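You operate a simulated robot arm through the tools that you are given. There is no shell and no other tool. Be economical: measure what you need, move in short steps, check, and stop when the job is done.

The job below is to be done with a simulated two-armed robot. You get a single attempt, and the scene is never put back.

Task
Cap the hose end and wind it in to the blue band.
Fine: green cap; hold the reel while you wind; the black collar stops on the band. Lay the reel in the cream tray.

Only the result counts: the job must be done as asked and must still hold three seconds after the hand-in. Knocking over, shifting, dropping, spilling or breaking anything else fails it. Lids that push on must go on centred and level and be pressed home; caps that screw on are set level and turned clockwise until they are tight.

Robot
Two 7-joint arms with two-finger parallel grippers on one trunk, on a base that drives. Base frame: it is fixed to the floor where the robot stands at the start and does not move with it; the origin is under the middle of the robot, x ahead of it, y to its left, z up. Lengths are in mm, angles in rad, forces in N, time in s.
The left shoulder is at the start at [30, 119, 1085], the right one opposite. With the tool pointing down near the work surface each hand reaches from about 240 to 680 mm from the robot's upright axis, wherever it stands, measured 20 degrees to its own side. Places, roughly: hose nipple [600, -200, 900]; tray [700, 1000, 900]; yellow wheel [600, -400, 900]. Payload 3.43 kg a hand.
The tool frame of a hand sits at the grasp point between the pads (the TCP): z along the fingers, y along the line on which they close. The tips reach 30 mm beyond it. Largest opening 94 mm; finger width 28, thickness 10; the body of the gripper, 50 by 96 mm, starts 55 mm behind the TCP.
Orientation is that of the tool frame in the base frame, as a unit quaternion [x, y, z, w]. With the fingers straight down and closing along the base's y, the tool's x points along the base's -x, its y along +y and its z along -z.

Tools
- The arms move only by the tool arm_command. It takes "left_commands", "right_commands" or both (then of equal length, played together; a hand with none holds still); each is a list that holds one entry, the list of rows, each a list of 7 numbers: the shift along the tool's x, y, z in mm, then the turn, a rotation vector about the tool's x, y, z in rad, then the gripper command, from -1 (shut) to 1 (fully open), values between in proportion. In form: [[[dx, dy, dz, rx, ry, rz, fingers], ...]]. A call has 1 to 12 rows; each row shifts and turns the commanded pose from where the row before left it, along the tool's axes as they then stand. Rows are played at 5 a second. More than 50 mm and 0.15 rad between two rows, or a gripper value outside its range, and nothing of the call is played. Where a pose cannot be reached the arm comes as near as it can. A force on the tool above 70 N (or 10 N above the force at the start of the call, whichever is more), or a blocked arm, ends the call early, and 0.2 s more pass. The fingers move at their own pace (about 72 mm/s each) and stop on an object; they squeeze with about 44 N. The grip force told is the motor's: it shows also when the fingers shut on nothing. Time passes only in rows, and 0.2 s behind the last, so rows that do not move let the fingers close. It gives the time, the measured TCP pose, the force on the tool (base axes), the opening and the grip force at its end, in the units of the frame above (readings bear some noise), with the torque about the TCP (base axes, N m) and any sound that the robot's microphone picked up.
- Cameras (640 x 400 px; columns grow to the right, rows downward): "scene" is now at [23.7, -36.8, 1777.9]; the picture's right is [-0.55, -0.83, 0.00], its down [-0.73, 0.49, -0.48] and it looks along [0.40, -0.27, -0.88] (base axes); focal length 285 px, centre (320, 200). "left" rides on the left gripper at [76, -14, -103] in its tool frame; the picture's right is [0.18, 0.98, 0.00], its down [-0.75, 0.14, -0.64] and it looks along [-0.63, 0.12, 0.77] (tool axes); focal length 243 px, centre (320, 200). "right" rides on the right gripper at [76, 14, -103] in its tool frame; the picture's right is [-0.18, 0.98, 0.00], its down [-0.75, -0.14, -0.64] and it looks along [-0.63, -0.12, 0.77] (tool axes); focal length 243 px, centre (320, 200).
- capture(camera): a new picture of that camera. The clock stands still meanwhile.
- move_column(by): slides the trunk up (or, below 0, down) by that many mm; the arms and the scene camera ride with it, the base frame stays. It gives what a move gives, with no picture.
- drive_base(legs): drives the robot by 1 to 6 legs, each [ahead, turn to the left] in mm and rad, along the robot's own axes; the way and the turn of a leg run together, so that a leg with both is an arc; at most 1500 mm and 3.142 rad a leg. The arms and the cameras ride along, it lands a little off, and it stops where it bumps. It gives what a move gives.
- aim_head(pan, tilt): turns the head with the scene camera to pan (to the left, within 2.496 rad either way) and tilt (down, from -0.506 to 1.204), counted from straight ahead of the robot. It gives what a move gives.
- probe_pixels(camera, pixels): for up to 12 pixels [column, row] of the newest picture of that camera ("zoom" is the newest enlarged one), the place [x, y, z] in the base frame of the surface seen there, good to about 2 mm. The clock stands still meanwhile.
- zoom(camera, box): a new picture of the part [left, top, right, bottom] of that camera's present view, enlarged. The clock stands still meanwhile.
- finish_job(): hands the job in; it is judged then, once.

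Go step by step. Measure first, check grasps and placings, and put right what went wrong. The budget is 80 turns and 70 pictures, counting those below and the enlarged ones. Unless the task says otherwise, let go and move clear before handing in, and close with one line.

The tools are called after "Call:" as name(argument=value, ...) on one line, values as JSON. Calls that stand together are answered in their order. arm_command: Moves the arms, as the interface text tells. Its arguments: {"type":"object","properties":{"left_commands":{"type":"array"},"right_commands":{"type":"array"}},"required":[]} The other tools are called the same way: move_column (by) slides the trunk up or down; drive_base (legs) drives the base; aim_head (pan, tilt) turns the head that bears the scene camera; capture (camera) takes a picture; probe_pixels (camera, pixels) gives the place of the surface under pixels of a picture; zoom (camera, box) takes an enlarged picture of a part of a camera's view; finish_job () hands the job in.

At the start:

```text
clock: 0.0
left_tcp_pos: [428.7, 23.0, 1225.7]
left_tcp_rot: [0.0, 1.0, 0.0, 0.0]
left_contact_force: [-1.5, -0.2, 0.9]
left_torque: [0.01, -0.01, -0.01]
left_opening: 94.0
left_grip_force: 0.0
right_tcp_pos: [268.0, -335.0, 1242.2]
right_tcp_rot: [0.0, 1.0, 0.0, 0.0]
right_contact_force: [-0.8, 0.1, 0.2]
right_torque: [0.01, -0.02, 0.01]
right_opening: 94.0
right_grip_force: 0.2
trunk travel left (down, up): [-350.0, 60.0]
robot x, y, heading: [0.4, 1.9, 0.004]
head pan, tilt: [-0.586, 1.07]
```

scene: 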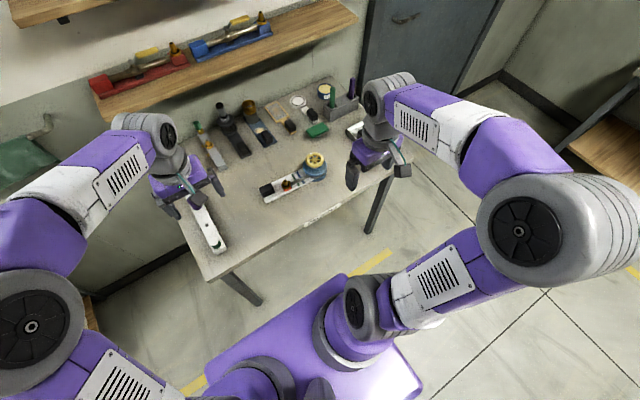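
right: 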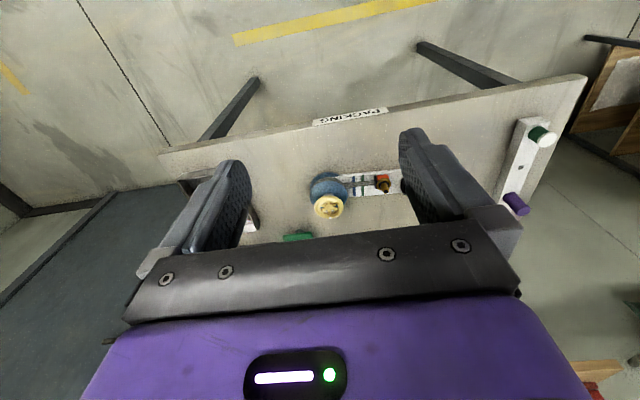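
left: 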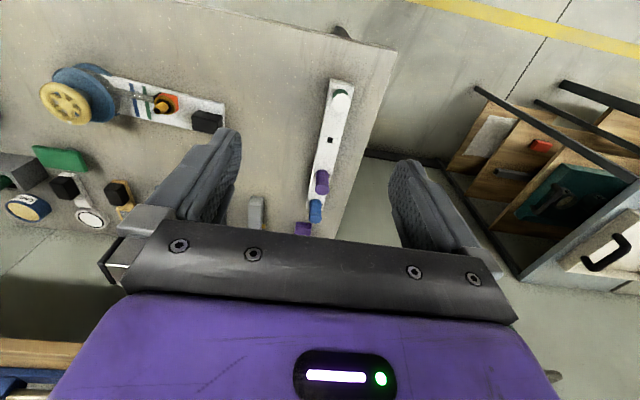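

The bench holds a reel with yellow wheel (left picture about 70,100), a nipple (160,105), and a rack with green, purple and blue caps (330,100 to 315,210). I'll enlarge these views first.

Call:
zoom(camera="left", box=[20, 40, 260, 190])

Call:
zoom(camera="left", box=[240, 60, 400, 240])

Call:
zoom(camera="scene", box=[170, 70, 410, 220])

```text
2.67 times, centred on (140, 115) of left
```

zoom: 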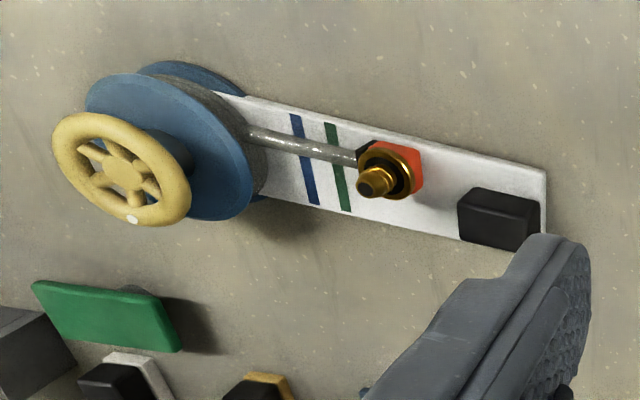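

```text
2.22 times, centred on (320, 150) of left
```

zoom: 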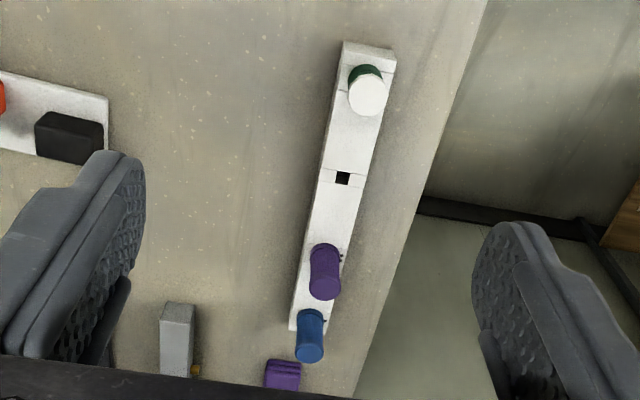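

```text
2.67 times, centred on (290, 145) of scene
```

zoom: 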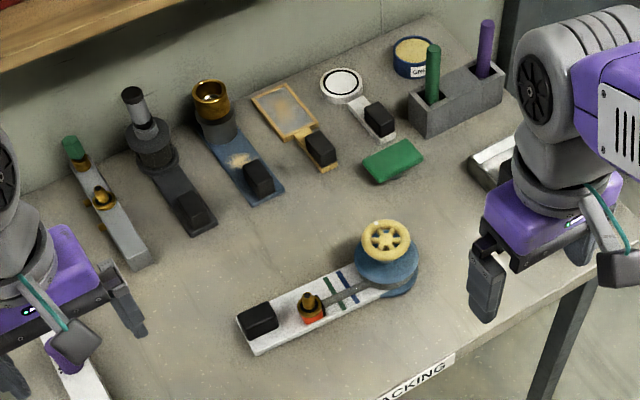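

The reel is a plate with a wheel on a drum, a hose to a collar and nipple, and a black grip block. I'll measure these points and the cap rack.

Call:
probe_pixels(camera="left", pixels=[[341, 96], [336, 88], [330, 140], [322, 182], [316, 212], [64, 104], [160, 106], [167, 99], [207, 122], [134, 100], [145, 100], [220, 105]])

Call:
aim_head(pan=0.9, tilt=0.7)

Call:
capture(camera="scene")

```text
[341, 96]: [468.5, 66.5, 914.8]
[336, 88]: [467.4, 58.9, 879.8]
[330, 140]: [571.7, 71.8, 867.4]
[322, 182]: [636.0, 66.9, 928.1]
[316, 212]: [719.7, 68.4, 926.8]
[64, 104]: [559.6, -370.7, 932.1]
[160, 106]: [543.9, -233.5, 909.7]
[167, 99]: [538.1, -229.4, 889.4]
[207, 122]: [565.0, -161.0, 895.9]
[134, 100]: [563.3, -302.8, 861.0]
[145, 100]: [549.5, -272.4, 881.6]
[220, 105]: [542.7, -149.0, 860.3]
```

```text
clock: 1.6
left_tcp_pos: [428.8, 22.5, 1226.4]
left_tcp_rot: [-0.001, 1.0, 0.0, 0.0]
left_contact_force: [-0.4, -0.5, -0.1]
left_torque: [0.02, -0.04, 0.02]
left_opening: 94.1
left_grip_force: 0.0
right_tcp_pos: [270.0, -336.5, 1243.3]
right_tcp_rot: [0.0, 1.0, 0.0, -0.001]
right_contact_force: [0.1, 0.1, -0.1]
right_torque: [0.0, -0.01, -0.03]
right_opening: 94.2
right_grip_force: 0.0
trunk travel left (down, up): [-350.0, 60.0]
robot x, y, heading: [-2.3, -3.8, 0.002]
head pan, tilt: [0.901, 0.7]
```

```text
63 pictures are left
```

scene: 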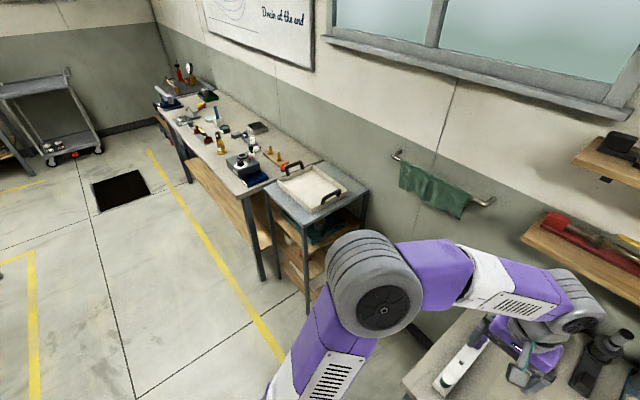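

The cream tray with dark handles is seen at (310,185). The wall board bears text, so I'll read it and look at the tray closely.

Call:
zoom(camera="scene", box=[200, 0, 330, 80])

Call:
zoom(camera="scene", box=[220, 130, 400, 240])

Call:
probe_pixels(camera="scene", pixels=[[312, 188], [278, 181], [302, 165], [345, 192], [313, 211], [330, 202], [290, 178], [320, 180], [350, 190]])

```text
4.92 times, centred on (265, 40) of scene
```

zoom: 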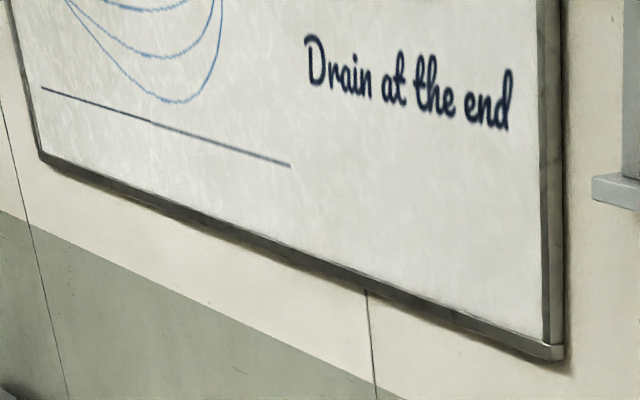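

```text
3.56 times, centred on (310, 185) of scene
```

zoom: 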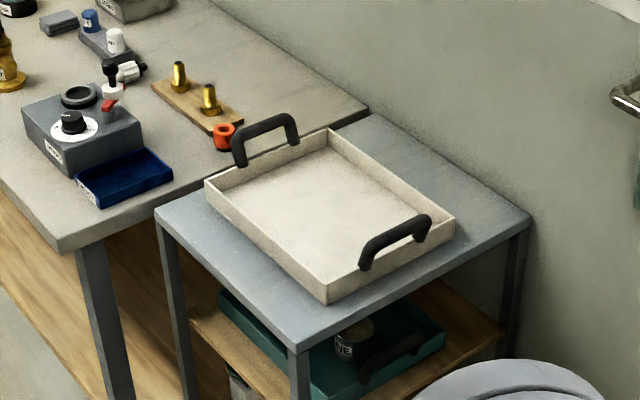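

```text
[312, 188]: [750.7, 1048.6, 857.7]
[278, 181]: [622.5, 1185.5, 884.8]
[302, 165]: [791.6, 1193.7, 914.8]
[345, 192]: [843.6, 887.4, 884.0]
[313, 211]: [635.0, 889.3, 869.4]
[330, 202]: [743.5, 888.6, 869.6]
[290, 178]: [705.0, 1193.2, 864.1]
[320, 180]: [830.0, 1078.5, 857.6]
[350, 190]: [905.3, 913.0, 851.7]
```

The "Drain at the end" note isn't part of this job as far as I can see. I need a clear look at the caps on the rack, so I'll aim the head there.

Call:
aim_head(pan=0.2, tilt=1.05)

Call:
arm_command(left_commands=[[[0, 40, 0, 0, 0, 0, 1], [0, 40, 0, 0, 0, 0, 1], [0, 40, 0, 0, 0, 0, 1], [0, 40, 0, 0, 0, 0, 1], [0, 40, 0, 0, 0, 0, 1], [0, 30, 0, 0, 0, 0, 1]]])

Call:
capture(camera="scene")

Call:
capture(camera="left")

```text
clock: 2.7
left_tcp_pos: [428.3, 22.8, 1226.8]
left_tcp_rot: [0.001, 1.0, 0.0, 0.0]
left_contact_force: [-0.4, 0.8, 0.5]
left_torque: [-0.01, 0.03, 0.02]
left_opening: 94.0
left_grip_force: 0.0
right_tcp_pos: [269.1, -335.1, 1242.5]
right_tcp_rot: [0.0, 1.0, 0.0, 0.0]
right_contact_force: [-0.3, -0.3, 0.3]
right_torque: [-0.01, 0.01, 0.0]
right_opening: 94.0
right_grip_force: 0.1
trunk travel left (down, up): [-350.0, 60.0]
robot x, y, heading: [0.3, -0.4, 0.004]
head pan, tilt: [0.201, 1.051]
```

```text
clock: 4.1
left_tcp_pos: [429.3, 254.3, 1227.9]
left_tcp_rot: [0.0, 1.0, 0.0, 0.0]
left_contact_force: [0.2, -0.2, 0.1]
left_torque: [-0.06, 0.01, 0.03]
left_opening: 93.8
left_grip_force: 0.1
right_tcp_pos: [268.9, -334.8, 1242.3]
right_tcp_rot: [0.0, 1.0, 0.001, 0.0]
right_contact_force: [-0.7, 0.5, -0.4]
right_torque: [-0.03, -0.01, -0.03]
right_opening: 94.0
right_grip_force: 0.1
trunk travel left (down, up): [-350.0, 60.0]
robot x, y, heading: [-2.3, 2.5, 0.003]
head pan, tilt: [0.201, 1.051]
```

```text
60 pictures are left
```

scene: 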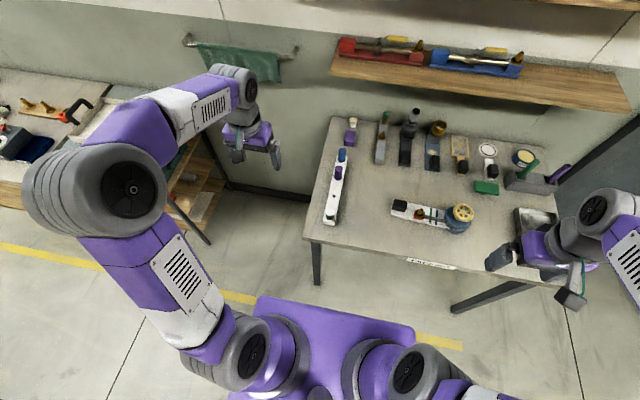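

```text
59 pictures are left
```

left: 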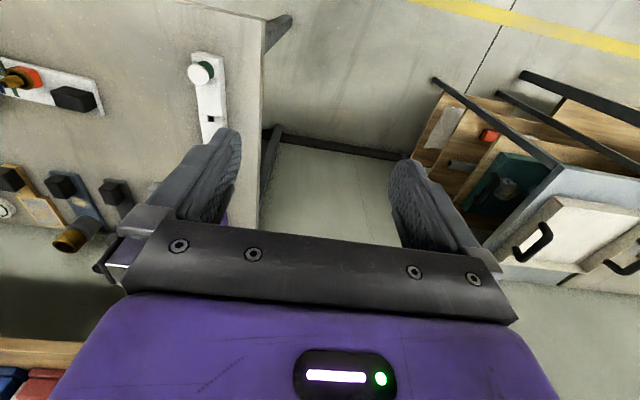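

The rack is now clear at (338,185) and there's another tray at (538,225). I'll enlarge both.

Call:
zoom(camera="scene", box=[305, 110, 425, 240])

Call:
zoom(camera="scene", box=[380, 180, 500, 280])

Call:
probe_pixels(camera="scene", pixels=[[330, 212], [332, 200], [335, 190], [338, 174], [342, 155], [462, 212], [419, 214], [400, 205], [440, 213], [394, 214], [433, 214], [460, 226]])

```text
3.08 times, centred on (365, 175) of scene
```

zoom: 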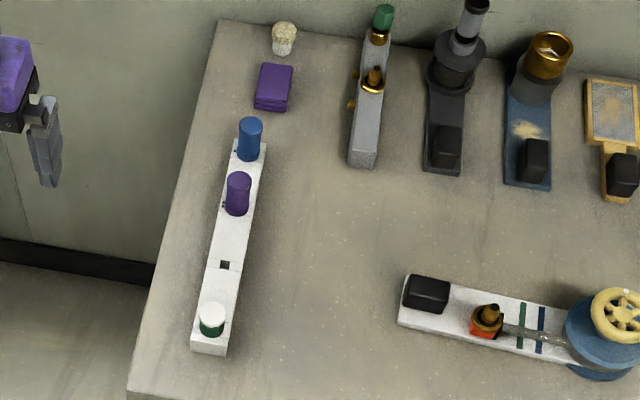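

```text
4.00 times, centred on (440, 230) of scene
```

zoom: 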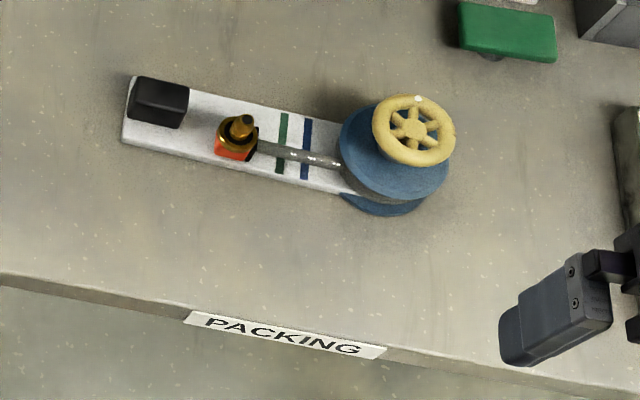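

```text
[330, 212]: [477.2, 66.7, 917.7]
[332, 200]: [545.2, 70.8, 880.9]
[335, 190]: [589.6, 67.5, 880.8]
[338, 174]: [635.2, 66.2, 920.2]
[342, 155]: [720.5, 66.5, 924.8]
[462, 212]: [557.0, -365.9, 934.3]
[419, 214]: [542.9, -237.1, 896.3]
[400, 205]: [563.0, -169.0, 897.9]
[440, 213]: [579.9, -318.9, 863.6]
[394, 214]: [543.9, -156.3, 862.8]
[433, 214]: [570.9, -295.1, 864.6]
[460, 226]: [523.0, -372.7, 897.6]
```

The rack holds a blue, a purple and a white-topped green cap, plus an empty slot; another green piece sits on a grey tool at the back. I'll bring the left hand camera close to the cap at (472,67,915) to identify it.

Call:
arm_command(left_commands=[[[13, -32, 25, 0, 0, 0, 1], [13, -32, 25, 0, 0, 0, 1], [13, -32, 25, 0, 0, 0, 1], [13, -32, 25, 0, 0, 0, 1], [13, -32, 25, 0, 0, 0, 1], [13, -32, 25, 0, 0, 0, 1]]])

Call:
capture(camera="left")

Call:
aim_head(pan=-0.35, tilt=0.75)

Call:
capture(camera="scene")

```text
clock: 5.5
left_tcp_pos: [351.7, 59.7, 1077.0]
left_tcp_rot: [0.001, 1.0, 0.0, 0.0]
left_contact_force: [0.5, -0.4, 1.1]
left_torque: [0.04, -0.02, 0.01]
left_opening: 94.1
left_grip_force: 0.1
right_tcp_pos: [269.5, -337.7, 1242.3]
right_tcp_rot: [0.0, 1.0, 0.0, 0.0]
right_contact_force: [0.7, -1.1, 0.6]
right_torque: [0.06, 0.02, 0.01]
right_opening: 93.9
right_grip_force: 0.0
trunk travel left (down, up): [-350.0, 60.0]
robot x, y, heading: [3.9, -0.8, -0.001]
head pan, tilt: [0.201, 1.051]
```

```text
56 pictures are left
```

left: 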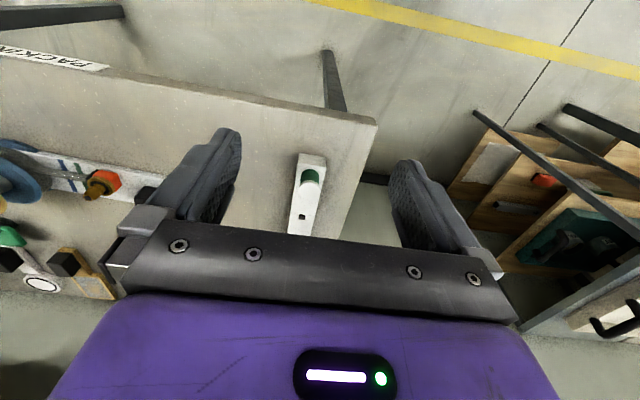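

```text
clock: 6.4
left_tcp_pos: [352.3, 61.4, 1078.1]
left_tcp_rot: [0.0, 1.0, 0.0, 0.0]
left_contact_force: [-0.4, 0.4, 0.4]
left_torque: [0.01, -0.01, 0.02]
left_opening: 94.0
left_grip_force: 0.0
right_tcp_pos: [268.1, -335.2, 1241.4]
right_tcp_rot: [0.0, 1.0, -0.001, -0.001]
right_contact_force: [0.1, -0.4, -0.8]
right_torque: [0.02, 0.04, -0.01]
right_opening: 94.0
right_grip_force: 0.0
trunk travel left (down, up): [-350.0, 60.0]
robot x, y, heading: [-1.0, -0.9, -0.002]
head pan, tilt: [-0.351, 0.75]
```

```text
55 pictures are left
```

scene: 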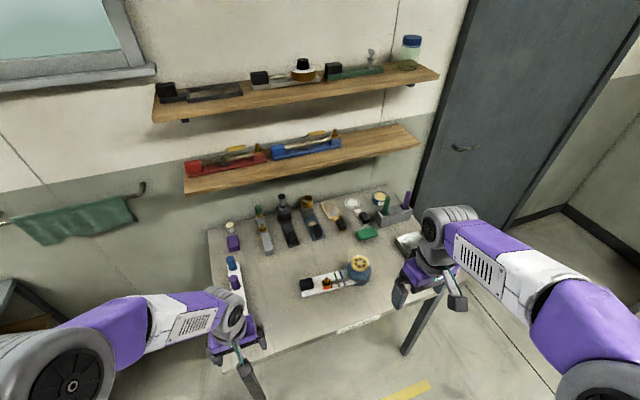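

Call:
zoom(camera="left", box=[270, 140, 350, 240])

Call:
zoom(camera="scene", box=[210, 180, 420, 310])

Call:
probe_pixels(camera="left", pixels=[[309, 176], [301, 177], [317, 177], [310, 184], [310, 168], [303, 200], [316, 200], [303, 217]])

```text
4.00 times, centred on (310, 190) of left
```

zoom: 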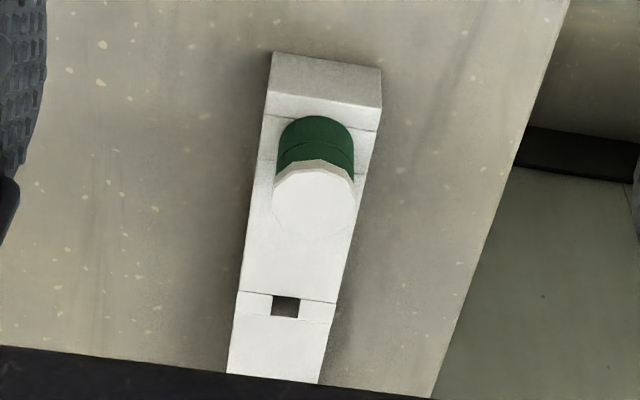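

```text
3.05 times, centred on (315, 245) of scene
```

zoom: 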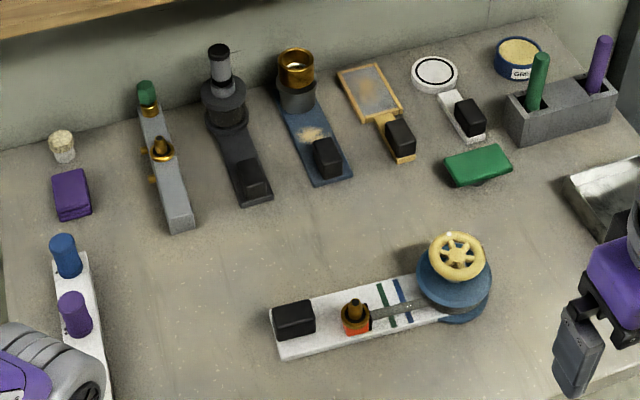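

```text
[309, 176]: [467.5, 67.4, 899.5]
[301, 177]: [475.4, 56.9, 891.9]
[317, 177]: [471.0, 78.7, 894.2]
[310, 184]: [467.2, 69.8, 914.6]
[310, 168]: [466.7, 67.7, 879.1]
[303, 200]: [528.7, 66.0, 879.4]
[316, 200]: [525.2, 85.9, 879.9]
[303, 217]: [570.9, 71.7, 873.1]
```

The nearest cap is green with a white top, diameter about 22, standing on the rack at z 880 to 916. Next I bring the right hand camera close to the nipple and reel.

Call:
arm_command(right_commands=[[[-25, 17, 29, 0, 0, 0, 1], [-25, 17, 29, 0, 0, 0, 1], [-25, 17, 29, 0, 0, 0, 1], [-25, 17, 29, 0, 0, 0, 1], [-25, 17, 29, 0, 0, 0, 1], [-25, 17, 29, 0, 0, 0, 1]]])

Call:
capture(camera="right")

Call:
zoom(camera="right", box=[230, 90, 430, 220])

```text
clock: 7.8
left_tcp_pos: [353.0, 61.0, 1076.2]
left_tcp_rot: [0.0, 1.0, 0.001, -0.001]
left_contact_force: [0.2, 0.4, 0.3]
left_torque: [-0.01, 0.01, -0.03]
left_opening: 94.1
left_grip_force: 0.1
right_tcp_pos: [419.4, -234.9, 1067.9]
right_tcp_rot: [0.0, 1.0, 0.0, -0.001]
right_contact_force: [0.3, 0.1, -0.5]
right_torque: [0.0, 0.01, 0.0]
right_opening: 94.0
right_grip_force: 0.1
trunk travel left (down, up): [-350.0, 60.0]
robot x, y, heading: [-1.9, -1.6, -0.001]
head pan, tilt: [-0.351, 0.75]
```

```text
52 pictures are left
```

right: 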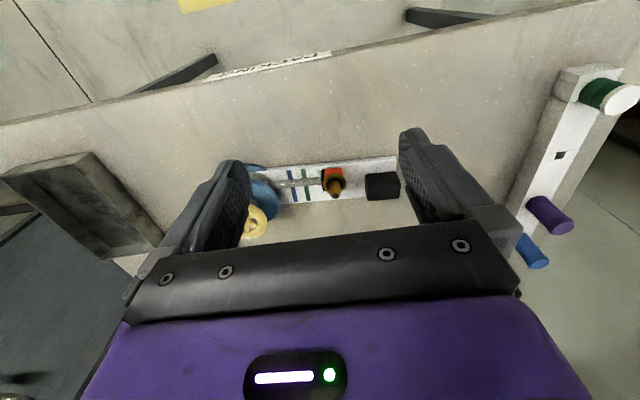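

```text
3.08 times, centred on (330, 155) of right
```

zoom: 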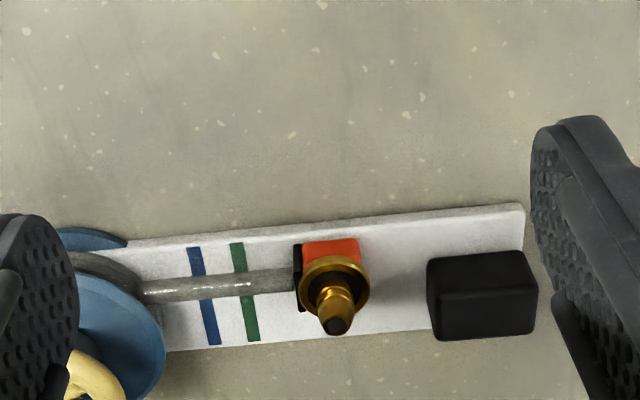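

The nipple stands upright on an orange carriage with the black collar on its hose side; no thread shows, so the cap likely pushes on. I'll measure the points precisely.

Call:
probe_pixels(camera="zoom", pixels=[[337, 325], [334, 296], [312, 280], [362, 280], [333, 258], [297, 270], [330, 243], [195, 285], [245, 285], [230, 290], [482, 260], [482, 310]])

Call:
probe_pixels(camera="right", pixels=[[608, 100], [625, 97], [600, 95], [586, 88], [595, 75], [588, 104], [370, 185], [396, 185], [384, 178], [384, 198], [398, 157], [397, 197]])

```text
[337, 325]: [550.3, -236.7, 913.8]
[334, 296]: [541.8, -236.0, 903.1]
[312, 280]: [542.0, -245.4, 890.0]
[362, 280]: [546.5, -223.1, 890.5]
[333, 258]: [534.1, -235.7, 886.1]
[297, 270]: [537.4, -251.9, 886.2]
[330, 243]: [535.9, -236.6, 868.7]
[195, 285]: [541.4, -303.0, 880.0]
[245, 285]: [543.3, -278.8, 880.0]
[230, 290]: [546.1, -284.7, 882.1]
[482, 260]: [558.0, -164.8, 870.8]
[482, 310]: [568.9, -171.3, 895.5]
```

```text
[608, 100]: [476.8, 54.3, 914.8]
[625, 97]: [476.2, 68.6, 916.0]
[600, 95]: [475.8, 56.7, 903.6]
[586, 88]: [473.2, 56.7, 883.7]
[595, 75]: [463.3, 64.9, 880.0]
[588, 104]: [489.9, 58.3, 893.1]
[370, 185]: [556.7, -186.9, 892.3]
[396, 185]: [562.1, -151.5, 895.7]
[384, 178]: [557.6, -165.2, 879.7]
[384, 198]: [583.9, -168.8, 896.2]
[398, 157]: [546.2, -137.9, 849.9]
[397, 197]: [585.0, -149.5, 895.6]
```

Nipple axis is about (549,-236), tip z 914, flange 890; the cap is about (478,67.5). I'll use the right hand to take the cap, so first the left hand moves aside and the right goes above the cap.

Call:
arm_command(left_commands=[[[0, 40, -10, 0, 0, 0, 1], [0, 40, -10, 0, 0, 0, 1], [0, 40, -10, 0, 0, 0, 1], [0, 40, -10, 0, 0, 0, 1], [0, 40, -10, 0, 0, 0, 1], [0, 40, 0, 0, 0, 0, 1]]])

Call:
arm_command(right_commands=[[[-6, 38, 0, 0, 0, 0, 0], [-6, 38, 0, 0, 0, 0, 0], [-6, 38, 0, 0, 0, 0, 0], [-6, 38, 6, 0, 0, 0, 0], [-6, 38, 10, 0, 0, 0, 0], [-6, 38, 20, 0, 0, 0, 0], [-6, 38, 20, 0, 0, 0, 0], [-17, 36, 20, 0, 0, 0, 0]]])

Call:
capture(camera="right")

```text
clock: 9.2
left_tcp_pos: [350.7, 301.7, 1127.2]
left_tcp_rot: [0.0, 1.0, 0.0, 0.0]
left_contact_force: [-0.5, 0.9, -0.2]
left_torque: [-0.01, 0.03, -0.02]
left_opening: 93.8
left_grip_force: 0.0
right_tcp_pos: [419.0, -232.7, 1068.0]
right_tcp_rot: [0.0, 1.0, 0.0, 0.0]
right_contact_force: [1.3, 0.5, -0.2]
right_torque: [0.01, -0.01, 0.03]
right_opening: 94.2
right_grip_force: 0.1
trunk travel left (down, up): [-350.0, 60.0]
robot x, y, heading: [-1.2, -1.3, -0.001]
head pan, tilt: [-0.351, 0.75]
```

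```text
clock: 11.0
left_tcp_pos: [352.1, 300.6, 1126.4]
left_tcp_rot: [0.0, 1.0, 0.0, 0.0]
left_contact_force: [0.4, 0.6, 0.4]
left_torque: [-0.05, 0.02, 0.01]
left_opening: 94.2
left_grip_force: 0.2
right_tcp_pos: [478.2, 68.8, 991.9]
right_tcp_rot: [0.0, 1.0, 0.0, 0.0]
right_contact_force: [0.7, 0.1, 0.1]
right_torque: [0.0, -0.02, 0.02]
right_opening: 47.0
right_grip_force: 0.0
trunk travel left (down, up): [-350.0, 60.0]
robot x, y, heading: [-0.9, -1.4, -0.002]
head pan, tilt: [-0.351, 0.75]
```

```text
50 pictures are left
```

right: 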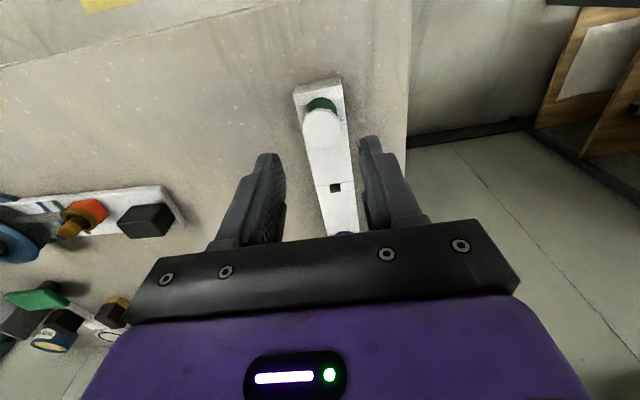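

The hand is above the cap (322,125). I'll measure the cap's top edge to centre it.

Call:
zoom(camera="right", box=[280, 75, 370, 155])

Call:
probe_pixels(camera="right", pixels=[[322, 112], [322, 140], [305, 126], [338, 126], [322, 126], [322, 100], [308, 105], [335, 105]])

```text
5.00 times, centred on (325, 115) of right
```

zoom: 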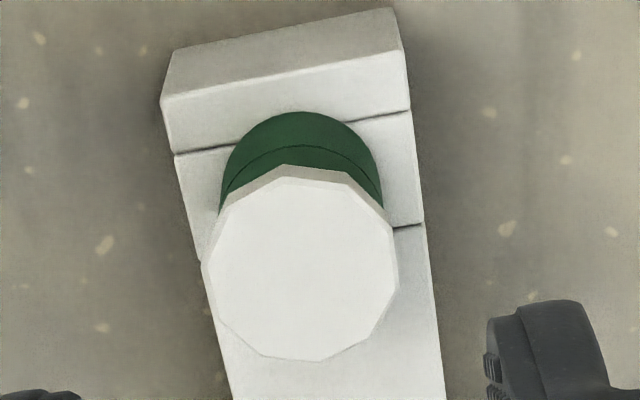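

```text
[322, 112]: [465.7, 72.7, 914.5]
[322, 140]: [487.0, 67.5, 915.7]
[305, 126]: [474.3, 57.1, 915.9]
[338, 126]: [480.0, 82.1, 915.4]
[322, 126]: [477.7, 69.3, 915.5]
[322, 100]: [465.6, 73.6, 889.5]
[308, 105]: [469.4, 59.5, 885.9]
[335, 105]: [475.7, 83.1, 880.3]
```

The cap top is a faceted white disc on a green body, centre about (478.5,69.5). Before taking it, I'll check the other green piece on the grey tool and the other caps.

Call:
zoom(camera="scene", box=[215, 195, 295, 260])

Call:
zoom(camera="scene", box=[205, 245, 275, 305])

Call:
probe_pixels(camera="scene", pixels=[[259, 211], [263, 229], [230, 262], [236, 283], [231, 228]])

```text
6.15 times, centred on (255, 228) of scene
```

zoom: 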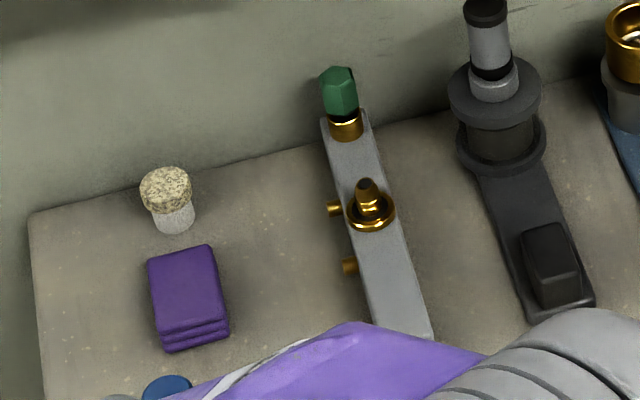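

```text
6.67 times, centred on (240, 275) of scene
```

zoom: 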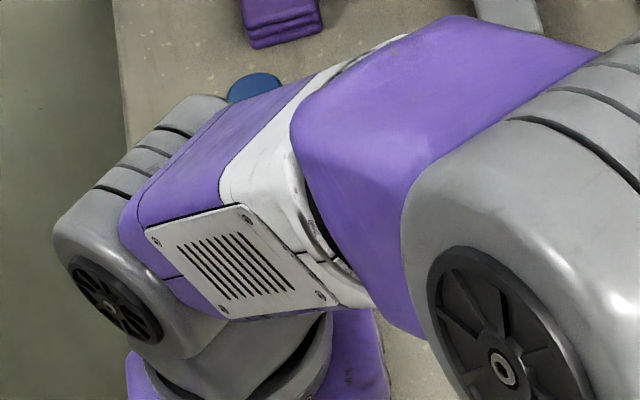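

```text
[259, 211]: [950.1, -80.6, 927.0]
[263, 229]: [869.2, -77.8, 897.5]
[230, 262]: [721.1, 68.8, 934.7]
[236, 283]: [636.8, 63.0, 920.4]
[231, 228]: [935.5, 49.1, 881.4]
```

The green piece on the grey tool is a hex knob of a manifold, so the rack's green cap is the one. I'll descend to z 918 and close on it.

Call:
arm_command(right_commands=[[[0, 0.5, 25, 0, 0, 0, 0], [0, 0, 25, 0, 0, 0, 0], [0, 0, 24, 0, 0, 0, 0], [0, 0, 0, 0, 0, 0, -1], [0, 0, 0, 0, 0, 0, -1], [0, 0, 0, 0, 0, 0, -1]]])

Call:
zoom(camera="right", box=[220, 70, 420, 240])

```text
clock: 12.4
left_tcp_pos: [350.2, 300.1, 1127.2]
left_tcp_rot: [0.0, 1.0, 0.001, 0.0]
left_contact_force: [0.2, 0.1, 0.4]
left_torque: [-0.01, 0.01, 0.04]
left_opening: 93.8
left_grip_force: 0.0
right_tcp_pos: [478.7, 67.5, 919.7]
right_tcp_rot: [-0.001, 1.0, -0.001, -0.001]
right_contact_force: [0.8, -0.5, 0.9]
right_torque: [0.02, 0.0, 0.0]
right_opening: 28.5
right_grip_force: 43.5
trunk travel left (down, up): [-350.0, 60.0]
robot x, y, heading: [0.3, -0.5, -0.001]
head pan, tilt: [-0.351, 0.75]
```

```text
2.35 times, centred on (320, 155) of right
```

zoom: 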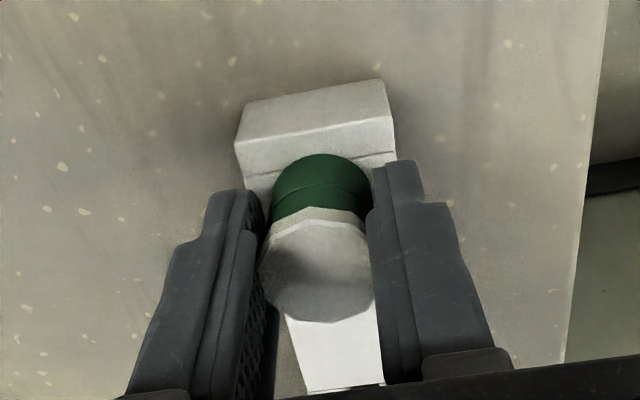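

Gripped: opening 28.5, force 43.5. I'll lift straight up and check.

Call:
arm_command(right_commands=[[[0, 0, -15, 0, 0, 0, -1], [0, 0, -30, 0, 0, 0, -1], [0, 0, -35, 0, 0, 0, -1]]])

Call:
capture(camera="right")

Call:
zoom(camera="right", box=[230, 70, 410, 230])

```text
clock: 13.2
left_tcp_pos: [350.8, 300.0, 1128.0]
left_tcp_rot: [-0.001, 1.0, 0.0, 0.0]
left_contact_force: [-0.7, -0.6, -0.5]
left_torque: [0.0, 0.0, 0.03]
left_opening: 93.9
left_grip_force: 0.1
right_tcp_pos: [477.5, 70.2, 997.7]
right_tcp_rot: [-0.001, 1.0, 0.0, 0.0]
right_contact_force: [-0.1, -0.2, -0.2]
right_torque: [0.01, -0.03, -0.02]
right_opening: 28.2
right_grip_force: 44.3
trunk travel left (down, up): [-350.0, 60.0]
robot x, y, heading: [-5.6, -0.4, -0.003]
head pan, tilt: [-0.351, 0.75]
```

```text
45 pictures are left
```

right: 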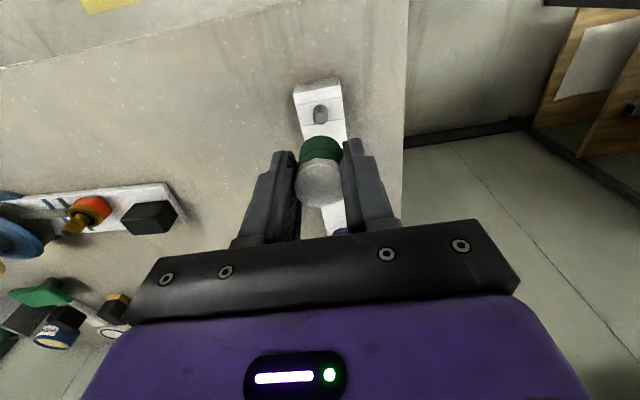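

```text
2.50 times, centred on (320, 150) of right
```

zoom: 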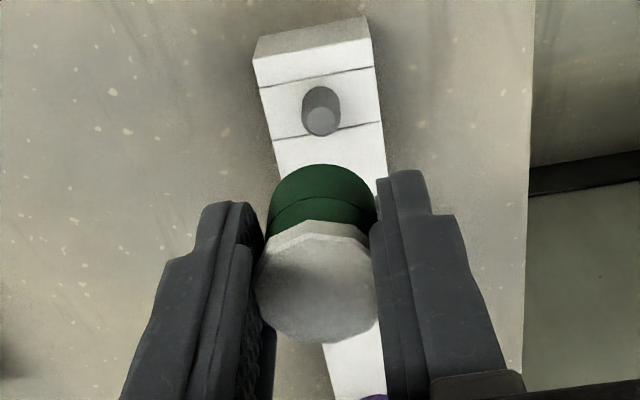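

The cap is free; it sat on a grey peg (320,119). I'll probe the peg for the cap's axis, and move over the nipple, well above it.

Call:
probe_pixels(camera="zoom", pixels=[[320, 120], [307, 120], [333, 120], [320, 109], [320, 133], [320, 92], [316, 280], [316, 175]])

Call:
arm_command(right_commands=[[[-6, -38, -2, 0, 0, 0, -1], [-6, -38, 0, 0, 0, 0, -1], [-6, -38, 0, 0, 0, 0, -1], [-6, -38, 0, 0, 0, 0, -1], [-6, -38, 0, 0, 0, 0, -1], [-6, -38, 0, 0, 0, 0, -1], [-6, -38, 0, 0, 0, 0, -1], [-6, -38, 0, 0, 0, 0, -1]]])

Call:
capture(camera="right")

```text
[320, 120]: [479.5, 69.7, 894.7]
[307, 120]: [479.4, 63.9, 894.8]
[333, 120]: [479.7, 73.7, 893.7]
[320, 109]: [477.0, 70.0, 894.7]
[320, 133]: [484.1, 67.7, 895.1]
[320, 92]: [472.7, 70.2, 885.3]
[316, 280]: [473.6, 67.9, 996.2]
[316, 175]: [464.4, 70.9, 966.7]
```

```text
clock: 15.0
left_tcp_pos: [350.4, 300.9, 1126.8]
left_tcp_rot: [0.0, 1.0, 0.0, 0.0]
left_contact_force: [0.6, 0.4, -0.3]
left_torque: [0.01, -0.01, -0.02]
left_opening: 93.9
left_grip_force: 0.1
right_tcp_pos: [526.5, -236.9, 999.5]
right_tcp_rot: [-0.001, 1.0, 0.002, 0.0]
right_contact_force: [0.1, 0.2, -0.9]
right_torque: [0.04, 0.0, -0.01]
right_opening: 28.1
right_grip_force: 43.7
trunk travel left (down, up): [-350.0, 60.0]
robot x, y, heading: [-2.7, -1.0, -0.001]
head pan, tilt: [-0.351, 0.75]
```

```text
43 pictures are left
```

right: 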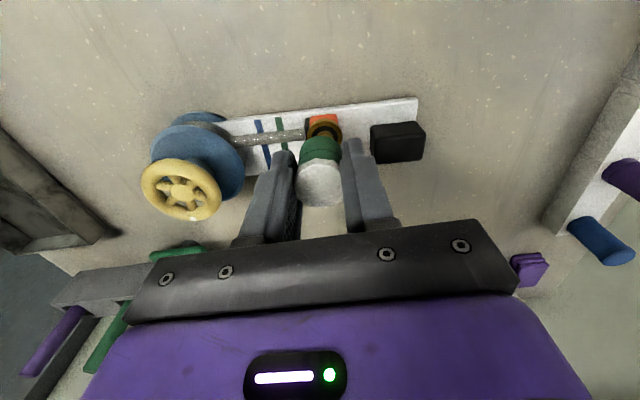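

Peg axis is (479.5,69.3), so the cap axis lies about 1 mm ahead of the TCP. The nipple is hidden behind the cap; I'll back off 70 mm to measure it precisely.

Call:
arm_command(right_commands=[[[35, 0, 0, 0, 0, 0, -1], [35, 0, 0, 0, 0, 0, -1]]])

Call:
zoom(camera="right", box=[280, 100, 360, 180])

Call:
zoom(camera="scene", box=[300, 255, 370, 305])

```text
clock: 15.6
left_tcp_pos: [351.0, 301.2, 1126.7]
left_tcp_rot: [0.0, 1.0, 0.0, 0.0]
left_contact_force: [0.2, 1.2, -0.7]
left_torque: [0.03, 0.01, 0.01]
left_opening: 94.2
left_grip_force: 0.1
right_tcp_pos: [455.1, -235.9, 999.9]
right_tcp_rot: [-0.001, 1.0, 0.0, 0.0]
right_contact_force: [-1.2, 0.0, -0.3]
right_torque: [0.0, -0.01, 0.03]
right_opening: 28.2
right_grip_force: 44.2
trunk travel left (down, up): [-350.0, 60.0]
robot x, y, heading: [-2.2, -1.7, 0.001]
head pan, tilt: [-0.351, 0.75]
```

```text
5.00 times, centred on (320, 140) of right
```

zoom: 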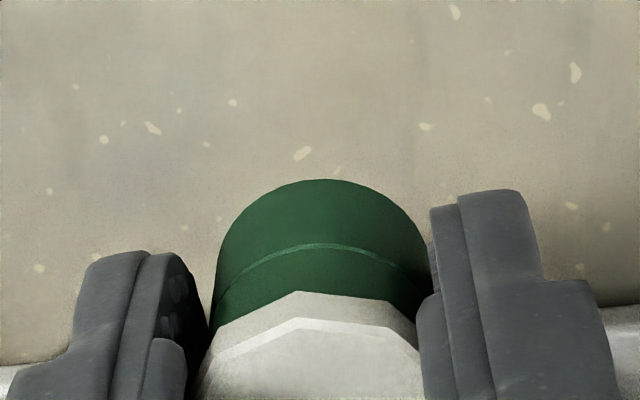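

```text
8.00 times, centred on (335, 280) of scene
```

zoom: 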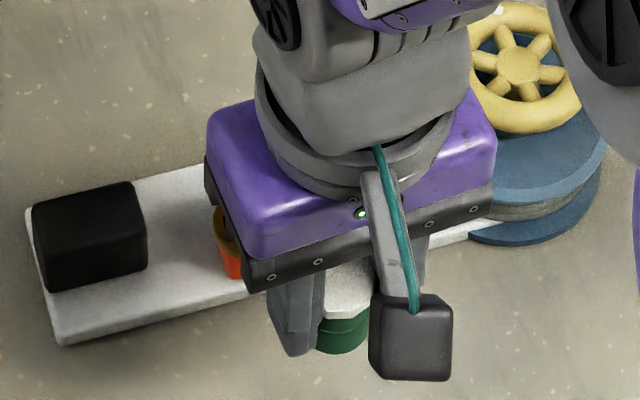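

The hand still hides the nipple, so I'll shift it sideways to y≈-150 at x 525 and zoom there.

Call:
arm_command(right_commands=[[[-20, 30, 0, 0, 0, 0, -1], [-20, 30, 0, 0, 0, 0, -1], [-20, 30, 0, 0, 0, 0, -1]]])

Call:
capture(camera="right")

Call:
zoom(camera="right", box=[160, 80, 320, 210])

Call:
zoom(camera="scene", box=[300, 255, 370, 305])

```text
clock: 16.4
left_tcp_pos: [351.7, 301.9, 1127.5]
left_tcp_rot: [0.0, 1.0, 0.0, -0.001]
left_contact_force: [-0.6, -0.6, 0.6]
left_torque: [-0.01, 0.04, 0.01]
left_opening: 94.2
left_grip_force: 0.0
right_tcp_pos: [518.0, -143.4, 999.6]
right_tcp_rot: [0.0, 1.0, 0.0, -0.001]
right_contact_force: [0.0, 0.1, -0.3]
right_torque: [-0.07, 0.02, 0.0]
right_opening: 28.3
right_grip_force: 44.1
trunk travel left (down, up): [-350.0, 60.0]
robot x, y, heading: [-1.5, -2.7, -0.002]
head pan, tilt: [-0.351, 0.75]
```

```text
40 pictures are left
```

right: 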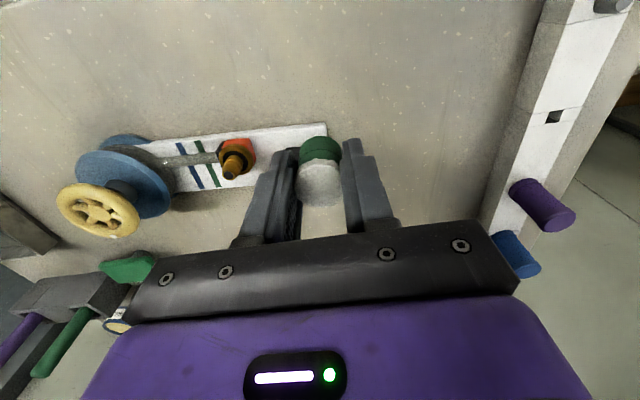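

```text
3.08 times, centred on (240, 145) of right
```

zoom: 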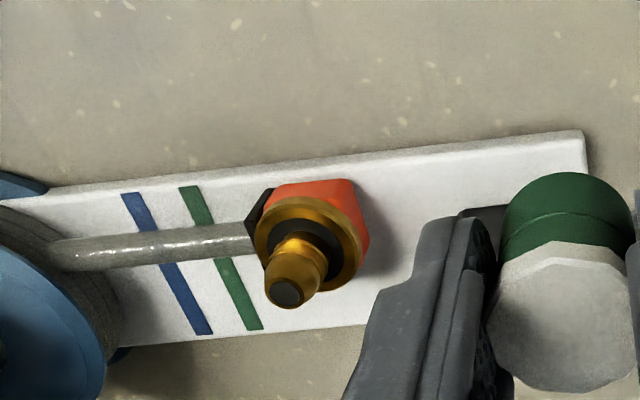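

```text
8.00 times, centred on (335, 280) of scene
```

zoom: 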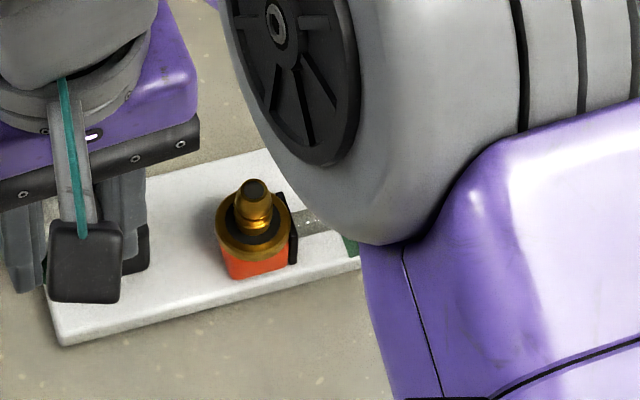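

The nipple now shows in both views with its flange and tip. I'll probe tip and flange edges from both cameras.

Call:
probe_pixels(camera="zoom", pixels=[[255, 188], [245, 190], [266, 190], [219, 225], [288, 225], [250, 254], [253, 210], [294, 230], [294, 260], [256, 225]])

Call:
probe_pixels(camera="right", pixels=[[228.6, 175], [225, 176], [232, 174], [220, 155], [253, 160], [236, 146], [221, 148], [215, 152], [200, 155], [184, 160], [197, 150], [211, 180]])

```text
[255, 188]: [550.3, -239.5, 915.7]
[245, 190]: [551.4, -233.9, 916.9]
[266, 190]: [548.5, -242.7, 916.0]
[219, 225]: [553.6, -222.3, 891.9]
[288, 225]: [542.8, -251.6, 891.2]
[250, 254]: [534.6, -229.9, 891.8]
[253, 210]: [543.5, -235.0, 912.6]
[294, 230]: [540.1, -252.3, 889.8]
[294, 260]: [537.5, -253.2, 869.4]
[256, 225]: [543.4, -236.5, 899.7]
```

```text
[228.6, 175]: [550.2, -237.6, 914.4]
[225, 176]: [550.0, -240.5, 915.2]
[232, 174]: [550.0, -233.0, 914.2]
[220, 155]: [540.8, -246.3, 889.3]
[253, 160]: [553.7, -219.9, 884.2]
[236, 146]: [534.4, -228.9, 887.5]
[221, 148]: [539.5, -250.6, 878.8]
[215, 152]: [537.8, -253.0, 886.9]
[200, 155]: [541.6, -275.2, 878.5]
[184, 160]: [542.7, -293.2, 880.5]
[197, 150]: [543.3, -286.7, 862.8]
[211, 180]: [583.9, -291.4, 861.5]
```

Nipple axis from both cameras is (550,-237.5), top z 915, flange 891. I'll move over it at height, and average readings.

Call:
arm_command(right_commands=[[[-11, -31, 0, 0, 0, 0, -1], [-11, -31, 0, 0, 0, 0, -1], [-10.5, -31, 0, 0, 0, 0, -1]]])

Call:
arm_command(right_commands=[[[0, 0, 15, 0, 0, 0, -1]]])

Call:
arm_command(right_commands=[[[0, 0, 15, 0, 0, 0, -1]]])

Call:
capture(camera="right")

Call:
zoom(camera="right", box=[250, 80, 390, 220])

```text
clock: 17.2
left_tcp_pos: [351.0, 300.2, 1128.6]
left_tcp_rot: [0.0, 1.0, 0.0, -0.001]
left_contact_force: [-0.1, -0.8, -0.3]
left_torque: [0.01, 0.01, 0.04]
left_opening: 94.0
left_grip_force: 0.0
right_tcp_pos: [549.7, -239.4, 999.3]
right_tcp_rot: [-0.001, 1.0, 0.001, 0.0]
right_contact_force: [0.5, -0.5, -0.6]
right_torque: [0.02, 0.02, -0.01]
right_opening: 28.2
right_grip_force: 44.2
trunk travel left (down, up): [-350.0, 60.0]
robot x, y, heading: [2.7, 2.0, -0.002]
head pan, tilt: [-0.351, 0.75]
```

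```text
clock: 17.6
left_tcp_pos: [351.1, 299.9, 1127.5]
left_tcp_rot: [0.0, 1.0, 0.0, 0.0]
left_contact_force: [0.1, -0.5, 0.4]
left_torque: [0.02, 0.0, 0.02]
left_opening: 94.0
left_grip_force: 0.0
right_tcp_pos: [548.8, -239.1, 985.9]
right_tcp_rot: [0.0, 1.0, 0.0, 0.0]
right_contact_force: [-1.0, -0.3, -0.4]
right_torque: [0.02, 0.06, -0.02]
right_opening: 28.0
right_grip_force: 43.9
trunk travel left (down, up): [-350.0, 60.0]
robot x, y, heading: [2.3, 0.3, 0.0]
head pan, tilt: [-0.351, 0.75]
```

```text
clock: 18.0
left_tcp_pos: [350.4, 299.7, 1126.9]
left_tcp_rot: [0.0, 1.0, 0.0, 0.0]
left_contact_force: [0.7, 0.3, 0.3]
left_torque: [-0.01, 0.02, 0.01]
left_opening: 93.9
left_grip_force: 0.1
right_tcp_pos: [550.0, -237.6, 971.4]
right_tcp_rot: [0.0, 1.0, 0.0, -0.001]
right_contact_force: [0.6, -0.4, 0.7]
right_torque: [-0.01, 0.0, 0.0]
right_opening: 28.0
right_grip_force: 44.1
trunk travel left (down, up): [-350.0, 60.0]
robot x, y, heading: [-1.3, -0.9, -0.001]
head pan, tilt: [-0.351, 0.75]
```

```text
37 pictures are left
```

right: 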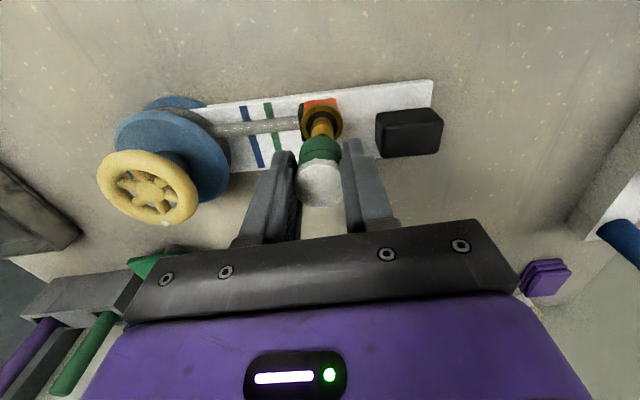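

```text
2.86 times, centred on (320, 150) of right
```

zoom: 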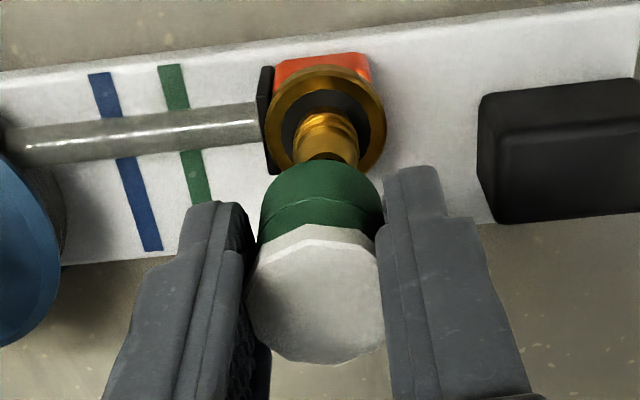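

Readings average (549.5,-238.7), and the cap lines up over the nipple. I'll shift 0.7 mm in y and lower in small steps.

Call:
arm_command(right_commands=[[[0, 0.7, 8, 0, 0, 0, -1], [0, 0, 6, 0, 0, 0, -1], [0, 0, 5, 0, 0, 0, -1], [0, 0, 5, 0, 0, 0, -1]]])

Call:
zoom(camera="right", box=[250, 80, 390, 220])

```text
clock: 19.0
left_tcp_pos: [350.0, 300.0, 1128.1]
left_tcp_rot: [0.001, 1.0, 0.0, 0.0]
left_contact_force: [0.3, 0.0, 0.8]
left_torque: [0.0, 0.01, -0.01]
left_opening: 94.1
left_grip_force: 0.0
right_tcp_pos: [548.7, -236.1, 946.9]
right_tcp_rot: [0.0, 1.0, -0.001, 0.0]
right_contact_force: [0.0, 0.1, -0.6]
right_torque: [-0.04, -0.01, 0.03]
right_opening: 28.2
right_grip_force: 43.9
trunk travel left (down, up): [-350.0, 60.0]
robot x, y, heading: [-0.5, -1.2, 0.003]
head pan, tilt: [-0.351, 0.75]
```

```text
2.86 times, centred on (320, 150) of right
```

zoom: 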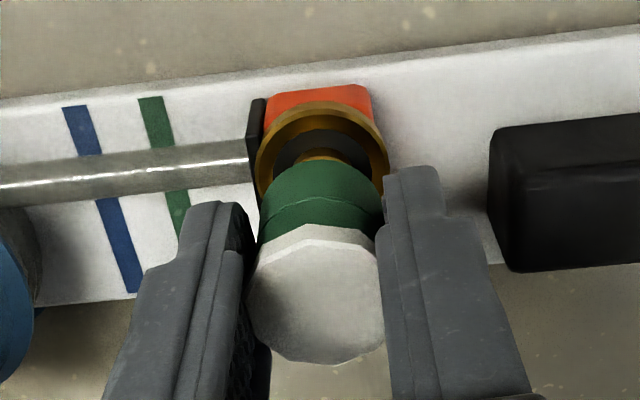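

The cap already encloses the tip with no force. I'll lower on in small steps until it seats.

Call:
arm_command(right_commands=[[[0, 0, 5, 0, 0, 0, -1], [0, 0, 4, 0, 0, 0, -1], [0, 0, 3, 0, 0, 0, -1], [0, 0, 2, 0, 0, 0, -1]]])

Call:
zoom(camera="right", box=[250, 80, 390, 220])

```text
clock: 20.0
left_tcp_pos: [349.7, 300.9, 1126.5]
left_tcp_rot: [0.0, 1.0, 0.0, 0.0]
left_contact_force: [1.1, -0.1, -0.5]
left_torque: [0.01, 0.01, 0.0]
left_opening: 94.1
left_grip_force: 0.1
right_tcp_pos: [546.1, -236.8, 933.5]
right_tcp_rot: [0.0, 1.0, 0.001, 0.0]
right_contact_force: [1.2, 1.0, 0.2]
right_torque: [-0.02, -0.17, 0.04]
right_opening: 28.0
right_grip_force: 43.5
trunk travel left (down, up): [-350.0, 60.0]
robot x, y, heading: [2.4, 1.0, -0.003]
head pan, tilt: [-0.351, 0.75]
```

```text
2.86 times, centred on (320, 150) of right
```

zoom: 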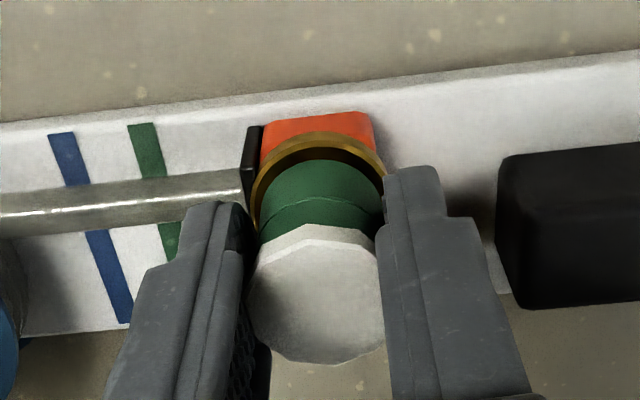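

The cap is almost on the flange with only ~1 N side force. I'll press on by small steps.

Call:
arm_command(right_commands=[[[0, 0, 2, 0, 0, 0, -1], [0, 0, 2, 0, 0, 0, -1]]])

Call:
arm_command(right_commands=[[[0, 0, 1.5, 0, 0, 0, -1], [0, 0, 1.5, 0, 0, 0, -1]]])

```text
clock: 20.6
left_tcp_pos: [350.0, 299.6, 1128.2]
left_tcp_rot: [0.001, 1.0, 0.0, -0.001]
left_contact_force: [0.6, -0.2, 0.2]
left_torque: [-0.02, -0.01, 0.01]
left_opening: 94.0
left_grip_force: 0.1
right_tcp_pos: [549.3, -237.9, 929.9]
right_tcp_rot: [0.0, 1.0, -0.001, 0.001]
right_contact_force: [-2.6, 0.3, 9.0]
right_torque: [0.03, 0.07, 0.0]
right_opening: 28.2
right_grip_force: 43.8
trunk travel left (down, up): [-350.0, 60.0]
robot x, y, heading: [1.9, -2.5, 0.004]
head pan, tilt: [-0.351, 0.75]
```

```text
clock: 21.2
left_tcp_pos: [348.5, 301.2, 1127.6]
left_tcp_rot: [0.0, 1.0, 0.0, 0.0]
left_contact_force: [-0.4, 0.4, 0.7]
left_torque: [0.0, 0.05, -0.01]
left_opening: 93.8
left_grip_force: 0.0
right_tcp_pos: [547.4, -237.6, 930.2]
right_tcp_rot: [0.0, 1.0, -0.001, 0.004]
right_contact_force: [-4.8, -1.7, 31.8]
right_torque: [-0.07, 0.16, -0.02]
right_opening: 28.1
right_grip_force: 44.5
trunk travel left (down, up): [-350.0, 60.0]
robot x, y, heading: [-0.6, 1.1, -0.0]
head pan, tilt: [-0.351, 0.75]
```

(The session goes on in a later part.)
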